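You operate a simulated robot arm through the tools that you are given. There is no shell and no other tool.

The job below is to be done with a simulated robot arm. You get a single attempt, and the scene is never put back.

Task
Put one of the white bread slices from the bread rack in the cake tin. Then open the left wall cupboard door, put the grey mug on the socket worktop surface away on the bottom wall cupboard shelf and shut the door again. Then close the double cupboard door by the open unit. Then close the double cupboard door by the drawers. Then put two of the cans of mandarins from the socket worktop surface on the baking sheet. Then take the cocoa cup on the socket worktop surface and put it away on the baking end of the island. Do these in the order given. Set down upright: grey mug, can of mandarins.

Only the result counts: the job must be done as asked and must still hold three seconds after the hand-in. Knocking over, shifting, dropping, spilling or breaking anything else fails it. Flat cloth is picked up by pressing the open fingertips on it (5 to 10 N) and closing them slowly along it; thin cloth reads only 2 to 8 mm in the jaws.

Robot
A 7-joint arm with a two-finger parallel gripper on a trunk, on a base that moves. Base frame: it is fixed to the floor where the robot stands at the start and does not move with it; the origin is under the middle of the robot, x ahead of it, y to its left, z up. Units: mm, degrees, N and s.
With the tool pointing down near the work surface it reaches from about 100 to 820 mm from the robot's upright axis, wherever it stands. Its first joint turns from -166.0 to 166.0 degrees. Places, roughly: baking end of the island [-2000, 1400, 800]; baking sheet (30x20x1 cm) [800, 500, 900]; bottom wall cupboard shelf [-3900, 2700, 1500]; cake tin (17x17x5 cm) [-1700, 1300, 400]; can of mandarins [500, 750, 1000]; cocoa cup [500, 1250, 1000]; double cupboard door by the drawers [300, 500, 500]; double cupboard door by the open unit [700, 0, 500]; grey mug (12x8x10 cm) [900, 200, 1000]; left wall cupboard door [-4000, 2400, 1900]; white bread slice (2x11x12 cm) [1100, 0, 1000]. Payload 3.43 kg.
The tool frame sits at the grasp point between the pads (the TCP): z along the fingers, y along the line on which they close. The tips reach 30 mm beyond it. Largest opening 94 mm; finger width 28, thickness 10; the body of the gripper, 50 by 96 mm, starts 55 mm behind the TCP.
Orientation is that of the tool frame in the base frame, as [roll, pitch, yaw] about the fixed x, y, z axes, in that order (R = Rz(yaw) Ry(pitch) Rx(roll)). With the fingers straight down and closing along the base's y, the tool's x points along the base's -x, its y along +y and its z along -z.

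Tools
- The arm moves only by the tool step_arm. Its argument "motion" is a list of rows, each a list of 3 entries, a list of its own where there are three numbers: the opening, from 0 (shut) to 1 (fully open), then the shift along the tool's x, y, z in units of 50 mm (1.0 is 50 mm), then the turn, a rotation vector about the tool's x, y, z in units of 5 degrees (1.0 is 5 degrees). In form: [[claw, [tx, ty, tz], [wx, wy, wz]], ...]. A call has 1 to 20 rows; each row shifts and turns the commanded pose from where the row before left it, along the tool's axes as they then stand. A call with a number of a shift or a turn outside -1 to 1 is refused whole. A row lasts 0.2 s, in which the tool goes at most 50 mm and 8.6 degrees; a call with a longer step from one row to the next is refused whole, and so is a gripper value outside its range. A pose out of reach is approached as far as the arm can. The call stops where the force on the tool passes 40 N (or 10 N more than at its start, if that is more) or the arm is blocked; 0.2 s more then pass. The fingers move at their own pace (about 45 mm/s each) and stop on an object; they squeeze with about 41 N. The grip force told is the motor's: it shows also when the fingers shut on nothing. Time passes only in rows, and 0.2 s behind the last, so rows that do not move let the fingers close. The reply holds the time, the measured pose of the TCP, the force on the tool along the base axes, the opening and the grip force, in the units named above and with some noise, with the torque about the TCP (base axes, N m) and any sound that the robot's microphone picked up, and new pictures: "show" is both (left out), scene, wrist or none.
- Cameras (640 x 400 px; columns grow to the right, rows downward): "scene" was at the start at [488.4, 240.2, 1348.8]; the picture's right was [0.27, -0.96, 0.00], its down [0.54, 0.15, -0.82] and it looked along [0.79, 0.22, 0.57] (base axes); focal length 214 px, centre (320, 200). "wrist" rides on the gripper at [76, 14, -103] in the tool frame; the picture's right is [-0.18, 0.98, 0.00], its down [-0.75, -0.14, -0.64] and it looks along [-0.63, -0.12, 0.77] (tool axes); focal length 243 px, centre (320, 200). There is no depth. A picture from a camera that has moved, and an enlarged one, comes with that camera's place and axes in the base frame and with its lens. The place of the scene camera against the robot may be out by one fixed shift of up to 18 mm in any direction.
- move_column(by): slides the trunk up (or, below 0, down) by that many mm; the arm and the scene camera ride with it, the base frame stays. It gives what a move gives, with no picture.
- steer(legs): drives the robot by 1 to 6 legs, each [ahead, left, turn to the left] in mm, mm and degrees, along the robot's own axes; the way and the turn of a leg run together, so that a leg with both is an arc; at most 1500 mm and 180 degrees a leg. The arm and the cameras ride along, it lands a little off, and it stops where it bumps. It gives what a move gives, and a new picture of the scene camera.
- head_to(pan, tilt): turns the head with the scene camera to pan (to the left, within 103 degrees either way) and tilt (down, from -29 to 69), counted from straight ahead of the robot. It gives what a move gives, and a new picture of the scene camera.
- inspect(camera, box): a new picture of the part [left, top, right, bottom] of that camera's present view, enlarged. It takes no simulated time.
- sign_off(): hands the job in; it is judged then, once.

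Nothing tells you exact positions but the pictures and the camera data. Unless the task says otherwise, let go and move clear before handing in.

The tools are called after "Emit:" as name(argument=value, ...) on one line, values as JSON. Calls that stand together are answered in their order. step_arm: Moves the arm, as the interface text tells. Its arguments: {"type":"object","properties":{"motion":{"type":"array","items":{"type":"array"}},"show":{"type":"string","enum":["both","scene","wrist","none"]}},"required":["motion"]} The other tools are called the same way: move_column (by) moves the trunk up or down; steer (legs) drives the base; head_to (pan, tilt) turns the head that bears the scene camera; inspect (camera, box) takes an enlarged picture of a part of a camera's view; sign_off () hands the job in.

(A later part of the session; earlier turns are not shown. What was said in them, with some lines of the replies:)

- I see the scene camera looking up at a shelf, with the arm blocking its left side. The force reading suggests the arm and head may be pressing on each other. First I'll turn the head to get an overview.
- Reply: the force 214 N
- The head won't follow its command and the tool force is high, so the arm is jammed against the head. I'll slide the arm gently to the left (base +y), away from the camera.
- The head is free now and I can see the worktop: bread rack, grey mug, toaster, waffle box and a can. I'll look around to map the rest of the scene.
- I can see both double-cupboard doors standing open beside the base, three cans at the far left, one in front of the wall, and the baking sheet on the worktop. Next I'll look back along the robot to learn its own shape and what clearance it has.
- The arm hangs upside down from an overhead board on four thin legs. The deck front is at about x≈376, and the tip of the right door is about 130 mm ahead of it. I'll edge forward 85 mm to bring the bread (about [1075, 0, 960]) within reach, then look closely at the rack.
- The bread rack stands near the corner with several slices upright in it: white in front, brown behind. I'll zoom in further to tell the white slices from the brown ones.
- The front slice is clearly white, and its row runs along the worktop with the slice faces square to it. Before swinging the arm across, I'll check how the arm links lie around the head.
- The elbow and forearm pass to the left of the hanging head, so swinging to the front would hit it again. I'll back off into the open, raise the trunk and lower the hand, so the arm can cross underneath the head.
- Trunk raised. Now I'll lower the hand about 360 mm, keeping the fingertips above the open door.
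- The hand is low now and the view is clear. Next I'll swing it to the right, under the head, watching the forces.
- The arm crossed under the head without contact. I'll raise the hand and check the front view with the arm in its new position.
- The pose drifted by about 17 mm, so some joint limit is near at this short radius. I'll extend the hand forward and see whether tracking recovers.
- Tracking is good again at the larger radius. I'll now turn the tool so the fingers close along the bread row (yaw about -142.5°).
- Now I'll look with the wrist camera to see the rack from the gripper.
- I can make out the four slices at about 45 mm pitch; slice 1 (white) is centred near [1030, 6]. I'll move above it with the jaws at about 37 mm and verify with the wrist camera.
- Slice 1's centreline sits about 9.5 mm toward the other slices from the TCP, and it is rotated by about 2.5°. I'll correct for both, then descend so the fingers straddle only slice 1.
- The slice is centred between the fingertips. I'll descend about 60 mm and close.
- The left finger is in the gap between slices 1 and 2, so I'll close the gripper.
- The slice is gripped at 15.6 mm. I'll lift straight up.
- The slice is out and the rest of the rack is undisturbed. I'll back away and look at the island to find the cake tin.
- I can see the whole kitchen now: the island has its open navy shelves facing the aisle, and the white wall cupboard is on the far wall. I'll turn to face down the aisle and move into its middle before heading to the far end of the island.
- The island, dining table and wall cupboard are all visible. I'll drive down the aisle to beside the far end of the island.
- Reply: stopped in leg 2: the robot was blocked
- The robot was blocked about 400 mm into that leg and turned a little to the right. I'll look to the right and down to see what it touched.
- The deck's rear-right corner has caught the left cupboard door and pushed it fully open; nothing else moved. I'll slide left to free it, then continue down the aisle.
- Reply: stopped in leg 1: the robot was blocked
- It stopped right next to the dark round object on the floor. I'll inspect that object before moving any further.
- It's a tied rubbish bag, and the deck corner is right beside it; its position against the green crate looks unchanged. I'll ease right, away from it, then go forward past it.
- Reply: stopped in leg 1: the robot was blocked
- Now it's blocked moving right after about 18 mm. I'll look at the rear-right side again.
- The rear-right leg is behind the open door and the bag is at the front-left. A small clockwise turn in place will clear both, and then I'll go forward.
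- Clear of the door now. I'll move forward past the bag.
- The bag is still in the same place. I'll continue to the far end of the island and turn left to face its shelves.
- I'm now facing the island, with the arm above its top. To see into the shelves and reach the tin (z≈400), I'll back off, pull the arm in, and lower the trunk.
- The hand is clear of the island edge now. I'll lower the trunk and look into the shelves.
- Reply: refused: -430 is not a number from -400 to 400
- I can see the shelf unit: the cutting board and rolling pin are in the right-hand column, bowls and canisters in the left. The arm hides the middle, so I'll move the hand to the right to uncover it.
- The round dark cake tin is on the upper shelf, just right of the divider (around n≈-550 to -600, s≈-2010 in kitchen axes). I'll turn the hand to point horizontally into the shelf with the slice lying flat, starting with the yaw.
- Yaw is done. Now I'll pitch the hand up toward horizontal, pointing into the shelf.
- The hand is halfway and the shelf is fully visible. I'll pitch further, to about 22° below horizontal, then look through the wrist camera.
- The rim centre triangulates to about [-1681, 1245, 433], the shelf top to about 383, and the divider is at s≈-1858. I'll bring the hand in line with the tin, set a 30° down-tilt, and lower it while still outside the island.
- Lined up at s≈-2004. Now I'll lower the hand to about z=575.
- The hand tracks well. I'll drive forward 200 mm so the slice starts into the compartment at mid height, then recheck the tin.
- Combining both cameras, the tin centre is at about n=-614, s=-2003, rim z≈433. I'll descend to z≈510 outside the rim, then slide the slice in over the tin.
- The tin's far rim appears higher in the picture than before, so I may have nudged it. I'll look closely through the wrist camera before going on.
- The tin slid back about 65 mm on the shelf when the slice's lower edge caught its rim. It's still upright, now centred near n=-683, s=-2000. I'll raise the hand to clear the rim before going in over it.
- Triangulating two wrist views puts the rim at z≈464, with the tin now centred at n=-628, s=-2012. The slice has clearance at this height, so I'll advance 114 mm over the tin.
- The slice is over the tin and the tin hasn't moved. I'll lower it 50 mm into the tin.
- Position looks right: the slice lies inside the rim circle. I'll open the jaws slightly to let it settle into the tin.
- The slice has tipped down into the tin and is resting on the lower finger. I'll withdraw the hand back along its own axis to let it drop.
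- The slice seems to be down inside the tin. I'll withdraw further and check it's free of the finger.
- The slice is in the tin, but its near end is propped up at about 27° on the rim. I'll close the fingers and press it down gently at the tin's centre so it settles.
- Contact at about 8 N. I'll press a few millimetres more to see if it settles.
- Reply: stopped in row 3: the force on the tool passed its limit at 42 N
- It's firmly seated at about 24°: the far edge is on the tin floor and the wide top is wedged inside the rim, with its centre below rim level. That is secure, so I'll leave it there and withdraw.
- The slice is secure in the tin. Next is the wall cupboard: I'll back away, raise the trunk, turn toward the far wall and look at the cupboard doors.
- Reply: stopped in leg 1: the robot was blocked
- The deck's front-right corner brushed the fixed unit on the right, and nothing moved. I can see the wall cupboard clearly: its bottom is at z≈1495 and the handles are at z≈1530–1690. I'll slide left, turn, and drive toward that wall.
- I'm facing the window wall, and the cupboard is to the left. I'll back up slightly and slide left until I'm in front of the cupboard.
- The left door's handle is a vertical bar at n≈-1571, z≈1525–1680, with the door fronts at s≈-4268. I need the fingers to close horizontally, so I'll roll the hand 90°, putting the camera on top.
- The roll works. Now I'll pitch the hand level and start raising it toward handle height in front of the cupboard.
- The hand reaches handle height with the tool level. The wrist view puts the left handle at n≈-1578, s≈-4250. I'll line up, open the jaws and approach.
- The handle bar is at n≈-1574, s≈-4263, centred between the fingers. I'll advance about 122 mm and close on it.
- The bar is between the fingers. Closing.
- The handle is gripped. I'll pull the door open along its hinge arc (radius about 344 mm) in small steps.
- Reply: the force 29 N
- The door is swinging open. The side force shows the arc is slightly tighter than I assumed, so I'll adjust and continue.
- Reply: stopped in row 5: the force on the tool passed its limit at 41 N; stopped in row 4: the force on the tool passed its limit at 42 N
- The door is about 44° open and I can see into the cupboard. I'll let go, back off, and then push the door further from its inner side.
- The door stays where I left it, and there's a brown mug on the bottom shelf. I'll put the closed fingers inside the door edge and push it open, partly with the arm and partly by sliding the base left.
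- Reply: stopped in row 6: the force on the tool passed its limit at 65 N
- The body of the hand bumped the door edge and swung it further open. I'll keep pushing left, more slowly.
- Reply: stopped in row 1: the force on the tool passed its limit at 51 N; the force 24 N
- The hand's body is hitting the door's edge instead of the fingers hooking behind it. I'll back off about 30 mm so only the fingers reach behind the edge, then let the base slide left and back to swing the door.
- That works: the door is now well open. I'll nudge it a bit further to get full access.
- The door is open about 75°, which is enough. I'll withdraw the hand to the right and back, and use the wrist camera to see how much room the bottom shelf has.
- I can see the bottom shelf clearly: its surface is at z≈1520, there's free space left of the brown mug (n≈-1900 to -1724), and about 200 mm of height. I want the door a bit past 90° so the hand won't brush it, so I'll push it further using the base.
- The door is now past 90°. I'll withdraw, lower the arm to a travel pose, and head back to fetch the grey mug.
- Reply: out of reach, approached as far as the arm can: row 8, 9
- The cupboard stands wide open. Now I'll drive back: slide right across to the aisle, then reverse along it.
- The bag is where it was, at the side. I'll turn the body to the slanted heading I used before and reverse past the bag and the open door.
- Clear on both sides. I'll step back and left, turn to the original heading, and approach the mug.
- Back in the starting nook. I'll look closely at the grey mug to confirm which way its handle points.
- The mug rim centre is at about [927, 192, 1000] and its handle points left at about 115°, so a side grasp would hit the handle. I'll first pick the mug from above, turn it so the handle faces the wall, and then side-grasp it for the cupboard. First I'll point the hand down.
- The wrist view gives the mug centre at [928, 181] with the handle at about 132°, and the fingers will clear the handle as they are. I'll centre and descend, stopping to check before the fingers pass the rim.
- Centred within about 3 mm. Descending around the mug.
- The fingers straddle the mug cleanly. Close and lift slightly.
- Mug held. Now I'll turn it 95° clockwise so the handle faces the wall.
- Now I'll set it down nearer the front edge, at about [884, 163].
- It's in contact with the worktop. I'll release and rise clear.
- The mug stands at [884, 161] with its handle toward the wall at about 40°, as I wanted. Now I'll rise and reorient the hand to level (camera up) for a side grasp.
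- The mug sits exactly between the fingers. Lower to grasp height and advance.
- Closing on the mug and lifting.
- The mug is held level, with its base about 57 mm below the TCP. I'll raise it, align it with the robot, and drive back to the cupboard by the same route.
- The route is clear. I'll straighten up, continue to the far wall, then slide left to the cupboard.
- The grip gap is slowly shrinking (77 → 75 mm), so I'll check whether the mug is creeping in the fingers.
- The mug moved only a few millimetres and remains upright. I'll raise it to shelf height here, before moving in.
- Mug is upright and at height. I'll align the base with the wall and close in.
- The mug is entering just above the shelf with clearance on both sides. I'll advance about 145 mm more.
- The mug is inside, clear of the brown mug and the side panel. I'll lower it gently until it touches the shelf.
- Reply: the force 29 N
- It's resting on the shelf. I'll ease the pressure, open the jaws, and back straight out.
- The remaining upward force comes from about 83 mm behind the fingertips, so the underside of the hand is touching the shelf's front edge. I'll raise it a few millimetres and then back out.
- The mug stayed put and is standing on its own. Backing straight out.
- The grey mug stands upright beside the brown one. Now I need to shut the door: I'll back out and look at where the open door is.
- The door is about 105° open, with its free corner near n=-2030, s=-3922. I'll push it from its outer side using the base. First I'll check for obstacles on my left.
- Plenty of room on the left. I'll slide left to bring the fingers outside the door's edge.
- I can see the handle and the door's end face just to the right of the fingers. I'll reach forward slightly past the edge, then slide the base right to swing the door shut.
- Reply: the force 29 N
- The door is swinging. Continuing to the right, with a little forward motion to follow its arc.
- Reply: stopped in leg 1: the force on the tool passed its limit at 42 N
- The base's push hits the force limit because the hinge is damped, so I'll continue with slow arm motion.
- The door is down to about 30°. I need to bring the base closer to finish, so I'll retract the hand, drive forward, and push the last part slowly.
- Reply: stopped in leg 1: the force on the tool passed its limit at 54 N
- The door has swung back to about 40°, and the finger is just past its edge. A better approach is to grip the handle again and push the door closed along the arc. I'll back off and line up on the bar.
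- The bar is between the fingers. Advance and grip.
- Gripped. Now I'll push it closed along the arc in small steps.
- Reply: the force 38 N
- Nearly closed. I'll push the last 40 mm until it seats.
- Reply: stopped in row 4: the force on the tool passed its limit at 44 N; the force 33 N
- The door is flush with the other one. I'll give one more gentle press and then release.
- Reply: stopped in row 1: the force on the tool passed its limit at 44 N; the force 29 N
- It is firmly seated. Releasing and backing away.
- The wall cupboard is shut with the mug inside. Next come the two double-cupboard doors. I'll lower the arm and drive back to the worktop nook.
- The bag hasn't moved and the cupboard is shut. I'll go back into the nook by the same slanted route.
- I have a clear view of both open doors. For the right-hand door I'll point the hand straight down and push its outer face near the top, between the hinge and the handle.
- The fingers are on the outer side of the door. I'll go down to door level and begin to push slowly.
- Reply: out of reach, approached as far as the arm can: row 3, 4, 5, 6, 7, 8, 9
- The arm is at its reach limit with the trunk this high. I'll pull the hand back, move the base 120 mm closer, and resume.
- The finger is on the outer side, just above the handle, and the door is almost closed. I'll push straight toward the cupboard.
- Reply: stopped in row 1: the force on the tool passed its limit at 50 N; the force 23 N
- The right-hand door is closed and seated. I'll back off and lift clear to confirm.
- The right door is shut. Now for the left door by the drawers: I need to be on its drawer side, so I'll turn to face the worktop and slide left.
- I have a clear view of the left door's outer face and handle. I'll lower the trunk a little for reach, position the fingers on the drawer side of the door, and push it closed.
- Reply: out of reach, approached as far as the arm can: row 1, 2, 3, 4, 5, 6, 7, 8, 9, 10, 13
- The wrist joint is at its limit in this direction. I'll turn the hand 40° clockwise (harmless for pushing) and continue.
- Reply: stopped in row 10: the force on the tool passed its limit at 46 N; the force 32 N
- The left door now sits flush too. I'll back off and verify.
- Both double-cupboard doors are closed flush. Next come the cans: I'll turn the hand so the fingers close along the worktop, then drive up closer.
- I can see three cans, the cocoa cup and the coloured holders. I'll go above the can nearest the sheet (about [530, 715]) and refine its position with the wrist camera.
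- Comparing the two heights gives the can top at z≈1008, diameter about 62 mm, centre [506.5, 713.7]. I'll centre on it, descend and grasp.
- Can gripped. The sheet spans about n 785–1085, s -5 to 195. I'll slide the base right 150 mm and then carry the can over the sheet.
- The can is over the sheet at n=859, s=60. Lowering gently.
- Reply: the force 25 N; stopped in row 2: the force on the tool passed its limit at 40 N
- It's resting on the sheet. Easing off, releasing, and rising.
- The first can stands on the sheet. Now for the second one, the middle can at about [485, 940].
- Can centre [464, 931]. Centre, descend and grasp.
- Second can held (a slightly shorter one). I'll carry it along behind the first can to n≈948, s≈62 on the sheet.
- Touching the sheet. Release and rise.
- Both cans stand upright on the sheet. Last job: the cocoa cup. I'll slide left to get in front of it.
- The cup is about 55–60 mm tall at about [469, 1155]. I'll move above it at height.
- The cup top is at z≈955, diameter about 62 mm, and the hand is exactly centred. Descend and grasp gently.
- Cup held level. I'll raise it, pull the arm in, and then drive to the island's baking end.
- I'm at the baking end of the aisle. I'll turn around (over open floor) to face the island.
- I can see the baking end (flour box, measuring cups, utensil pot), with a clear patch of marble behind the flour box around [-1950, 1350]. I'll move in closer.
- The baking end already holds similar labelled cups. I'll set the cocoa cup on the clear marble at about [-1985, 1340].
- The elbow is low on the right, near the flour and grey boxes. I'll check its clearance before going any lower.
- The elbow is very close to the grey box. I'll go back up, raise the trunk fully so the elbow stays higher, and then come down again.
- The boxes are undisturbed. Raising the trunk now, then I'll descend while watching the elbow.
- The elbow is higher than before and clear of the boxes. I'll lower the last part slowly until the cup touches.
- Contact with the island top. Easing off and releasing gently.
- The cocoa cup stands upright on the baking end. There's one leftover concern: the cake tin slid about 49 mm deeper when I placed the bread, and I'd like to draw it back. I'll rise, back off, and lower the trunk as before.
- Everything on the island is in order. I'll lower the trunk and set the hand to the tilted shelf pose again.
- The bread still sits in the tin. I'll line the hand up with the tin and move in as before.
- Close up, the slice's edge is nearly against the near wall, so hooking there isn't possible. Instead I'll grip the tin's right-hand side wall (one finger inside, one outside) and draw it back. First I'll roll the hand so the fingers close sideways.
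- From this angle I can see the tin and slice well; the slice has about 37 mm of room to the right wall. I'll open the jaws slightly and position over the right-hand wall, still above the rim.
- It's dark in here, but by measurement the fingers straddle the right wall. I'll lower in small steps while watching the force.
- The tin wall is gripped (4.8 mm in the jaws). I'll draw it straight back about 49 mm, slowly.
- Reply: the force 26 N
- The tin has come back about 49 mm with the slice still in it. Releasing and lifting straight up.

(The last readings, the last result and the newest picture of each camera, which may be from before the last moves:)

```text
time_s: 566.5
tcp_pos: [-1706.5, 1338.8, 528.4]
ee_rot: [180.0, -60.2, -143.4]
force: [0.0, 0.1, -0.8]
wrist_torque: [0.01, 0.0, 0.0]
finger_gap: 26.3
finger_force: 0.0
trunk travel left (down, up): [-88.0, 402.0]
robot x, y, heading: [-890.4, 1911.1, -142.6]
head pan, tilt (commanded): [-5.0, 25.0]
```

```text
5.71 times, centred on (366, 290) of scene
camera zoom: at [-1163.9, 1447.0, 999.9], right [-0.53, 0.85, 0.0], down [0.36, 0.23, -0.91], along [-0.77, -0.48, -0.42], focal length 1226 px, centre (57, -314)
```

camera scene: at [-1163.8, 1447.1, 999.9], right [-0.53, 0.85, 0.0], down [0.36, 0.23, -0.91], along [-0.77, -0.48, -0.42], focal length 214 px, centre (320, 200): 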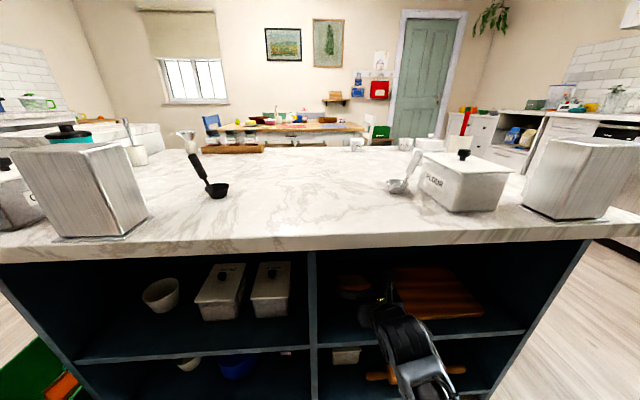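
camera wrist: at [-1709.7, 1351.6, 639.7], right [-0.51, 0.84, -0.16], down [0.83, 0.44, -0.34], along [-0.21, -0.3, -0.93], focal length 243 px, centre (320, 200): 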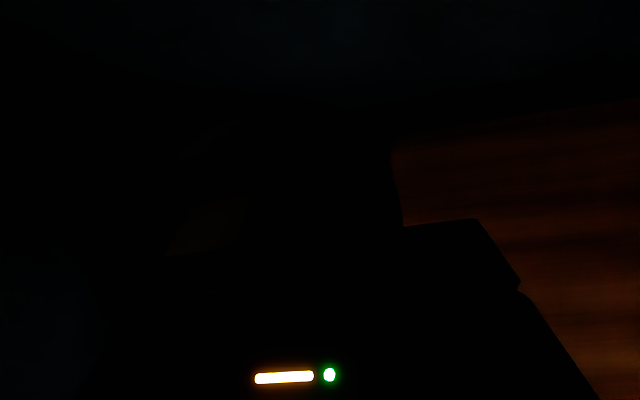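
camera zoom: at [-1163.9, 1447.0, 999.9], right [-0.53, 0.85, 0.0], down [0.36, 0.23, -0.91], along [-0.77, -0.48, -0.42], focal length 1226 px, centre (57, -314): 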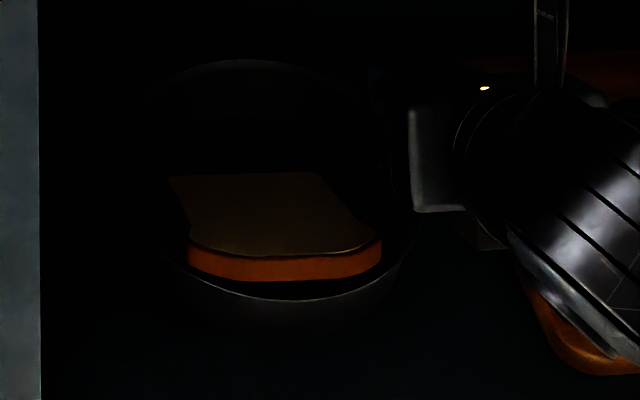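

The tin is flat with the slice inside. Now I'll withdraw fully and take a final look.

Emit:
step_arm(motion=[[0.2, [-0.35, 0, -0.69], [0, 0, 0]], [0.1, [-0.35, 0, -0.69], [0, 0, 0]], [0, [-0.35, 0, -0.69], [0, 0, 0]], [0, [-0.35, 0, -0.69], [0, 0, 0]], [0, [-0.35, 0, -0.69], [0, 0, 0]], [0, [0, 0, 0], [0, 0, 0]]], show="wrist")

Emit:
inspect(camera="wrist", box=[160, 0, 480, 200])

Emit:
steer(legs=[[-250, 0, 0]])

Emit:
inspect(camera="scene", box=[305, 225, 401, 285])

```text
time_s: 567.9
tcp_pos: [-1547.6, 1455.8, 538.7]
ee_rot: [179.8, -60.3, -143.4]
force: [-0.8, -0.4, -0.5]
wrist_torque: [0.02, 0.01, 0.0]
finger_gap: 0.0
finger_force: 33.3
trunk travel left (down, up): [-88.0, 402.0]
robot x, y, heading: [-888.9, 1913.4, -142.9]
head pan, tilt (commanded): [-5.0, 25.0]
camera wrist: at [-1515.0, 1498.6, 656.7], right [-0.51, 0.84, -0.16], down [0.83, 0.44, -0.34], along [-0.21, -0.3, -0.93], focal length 243 px, centre (320, 200)
```

wrist: 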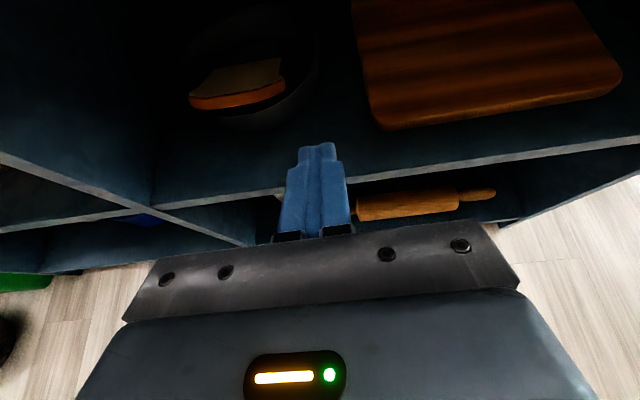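

```text
2.00 times, centred on (320, 100) of wrist
camera zoom: at [-1515.0, 1498.6, 656.7], right [-0.51, 0.84, -0.16], down [0.83, 0.44, -0.34], along [-0.21, -0.3, -0.93], focal length 485 px, centre (320, 400)
```

zoom: 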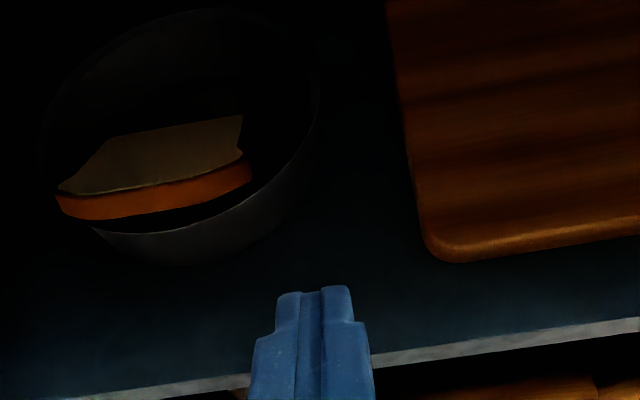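

```text
time_s: 569.8
tcp_pos: [-1351.3, 1607.9, 540.2]
ee_rot: [179.8, -60.2, -143.4]
force: [0.3, 0.0, 0.1]
wrist_torque: [0.01, 0.01, -0.01]
finger_gap: 0.0
finger_force: 32.8
trunk travel left (down, up): [-88.0, 402.0]
robot x, y, heading: [-688.2, 2065.9, -143.1]
head pan, tilt (commanded): [-5.0, 25.0]
camera scene: at [-965.5, 1598.0, 999.9], right [-0.53, 0.85, 0.0], down [0.36, 0.23, -0.91], along [-0.77, -0.48, -0.42], focal length 214 px, centre (320, 200)
```

scene: 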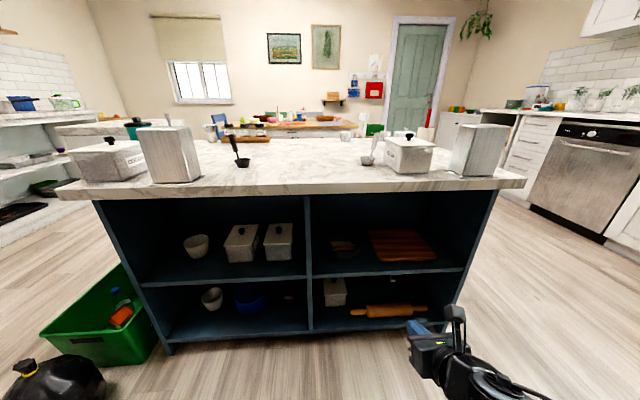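

```text
6.67 times, centred on (353, 255) of scene
camera zoom: at [-965.5, 1598.0, 999.9], right [-0.53, 0.85, 0.0], down [0.36, 0.23, -0.91], along [-0.77, -0.48, -0.42], focal length 1430 px, centre (100, -167)
```

zoom: 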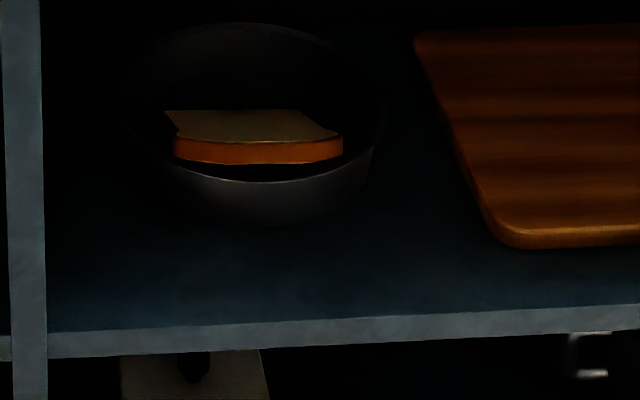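

The slice is in the tin and the tin is back within a few millimetres of where it started. The mug is behind the shut wall-cupboard door, both double-cupboard doors are closed, two cans stand on the baking sheet, and the cocoa cup is on the island's baking end. The arm is empty and clear, so I'm handing in.

Emit:
sign_off()

```text
The job is handed in.
```

The job is handed in; I haven't seen the judge's result. I did all six steps in the order given, and the last camera views showed each one in place.

- **Bread:** one white slice is in the cake tin. It isn't lying flat: it leans at roughly 25–35°, with its near end on the rim. When I pressed down it held firm.
- **Grey mug:** it stands upright on the bottom wall-cupboard shelf, to the left of the brown mug. The left cupboard door is shut.
- **Double cupboard doors:** the one by the open unit was closed first, then the one by the drawers. Both sit flush.
- **Mandarins:** two cans stand upright on the baking sheet.
- **Cocoa cup:** it stands upright on clear marble at the baking end of the island.

**Contacts that could count against the result:**
- **Cake tin:** placing the bread pushed the tin about 49 mm deeper into the shelf. I pulled it back at the end, to within about 6 mm of its starting place by my measurement.
- **Door by the drawers:** early on, the base caught this door and swung it wider open. I closed it later as asked.
- **Rubbish bag and right-hand unit:** the base stopped right beside the tied bag in the aisle and touched the fixed cabinet on the right once. Neither appeared to move.
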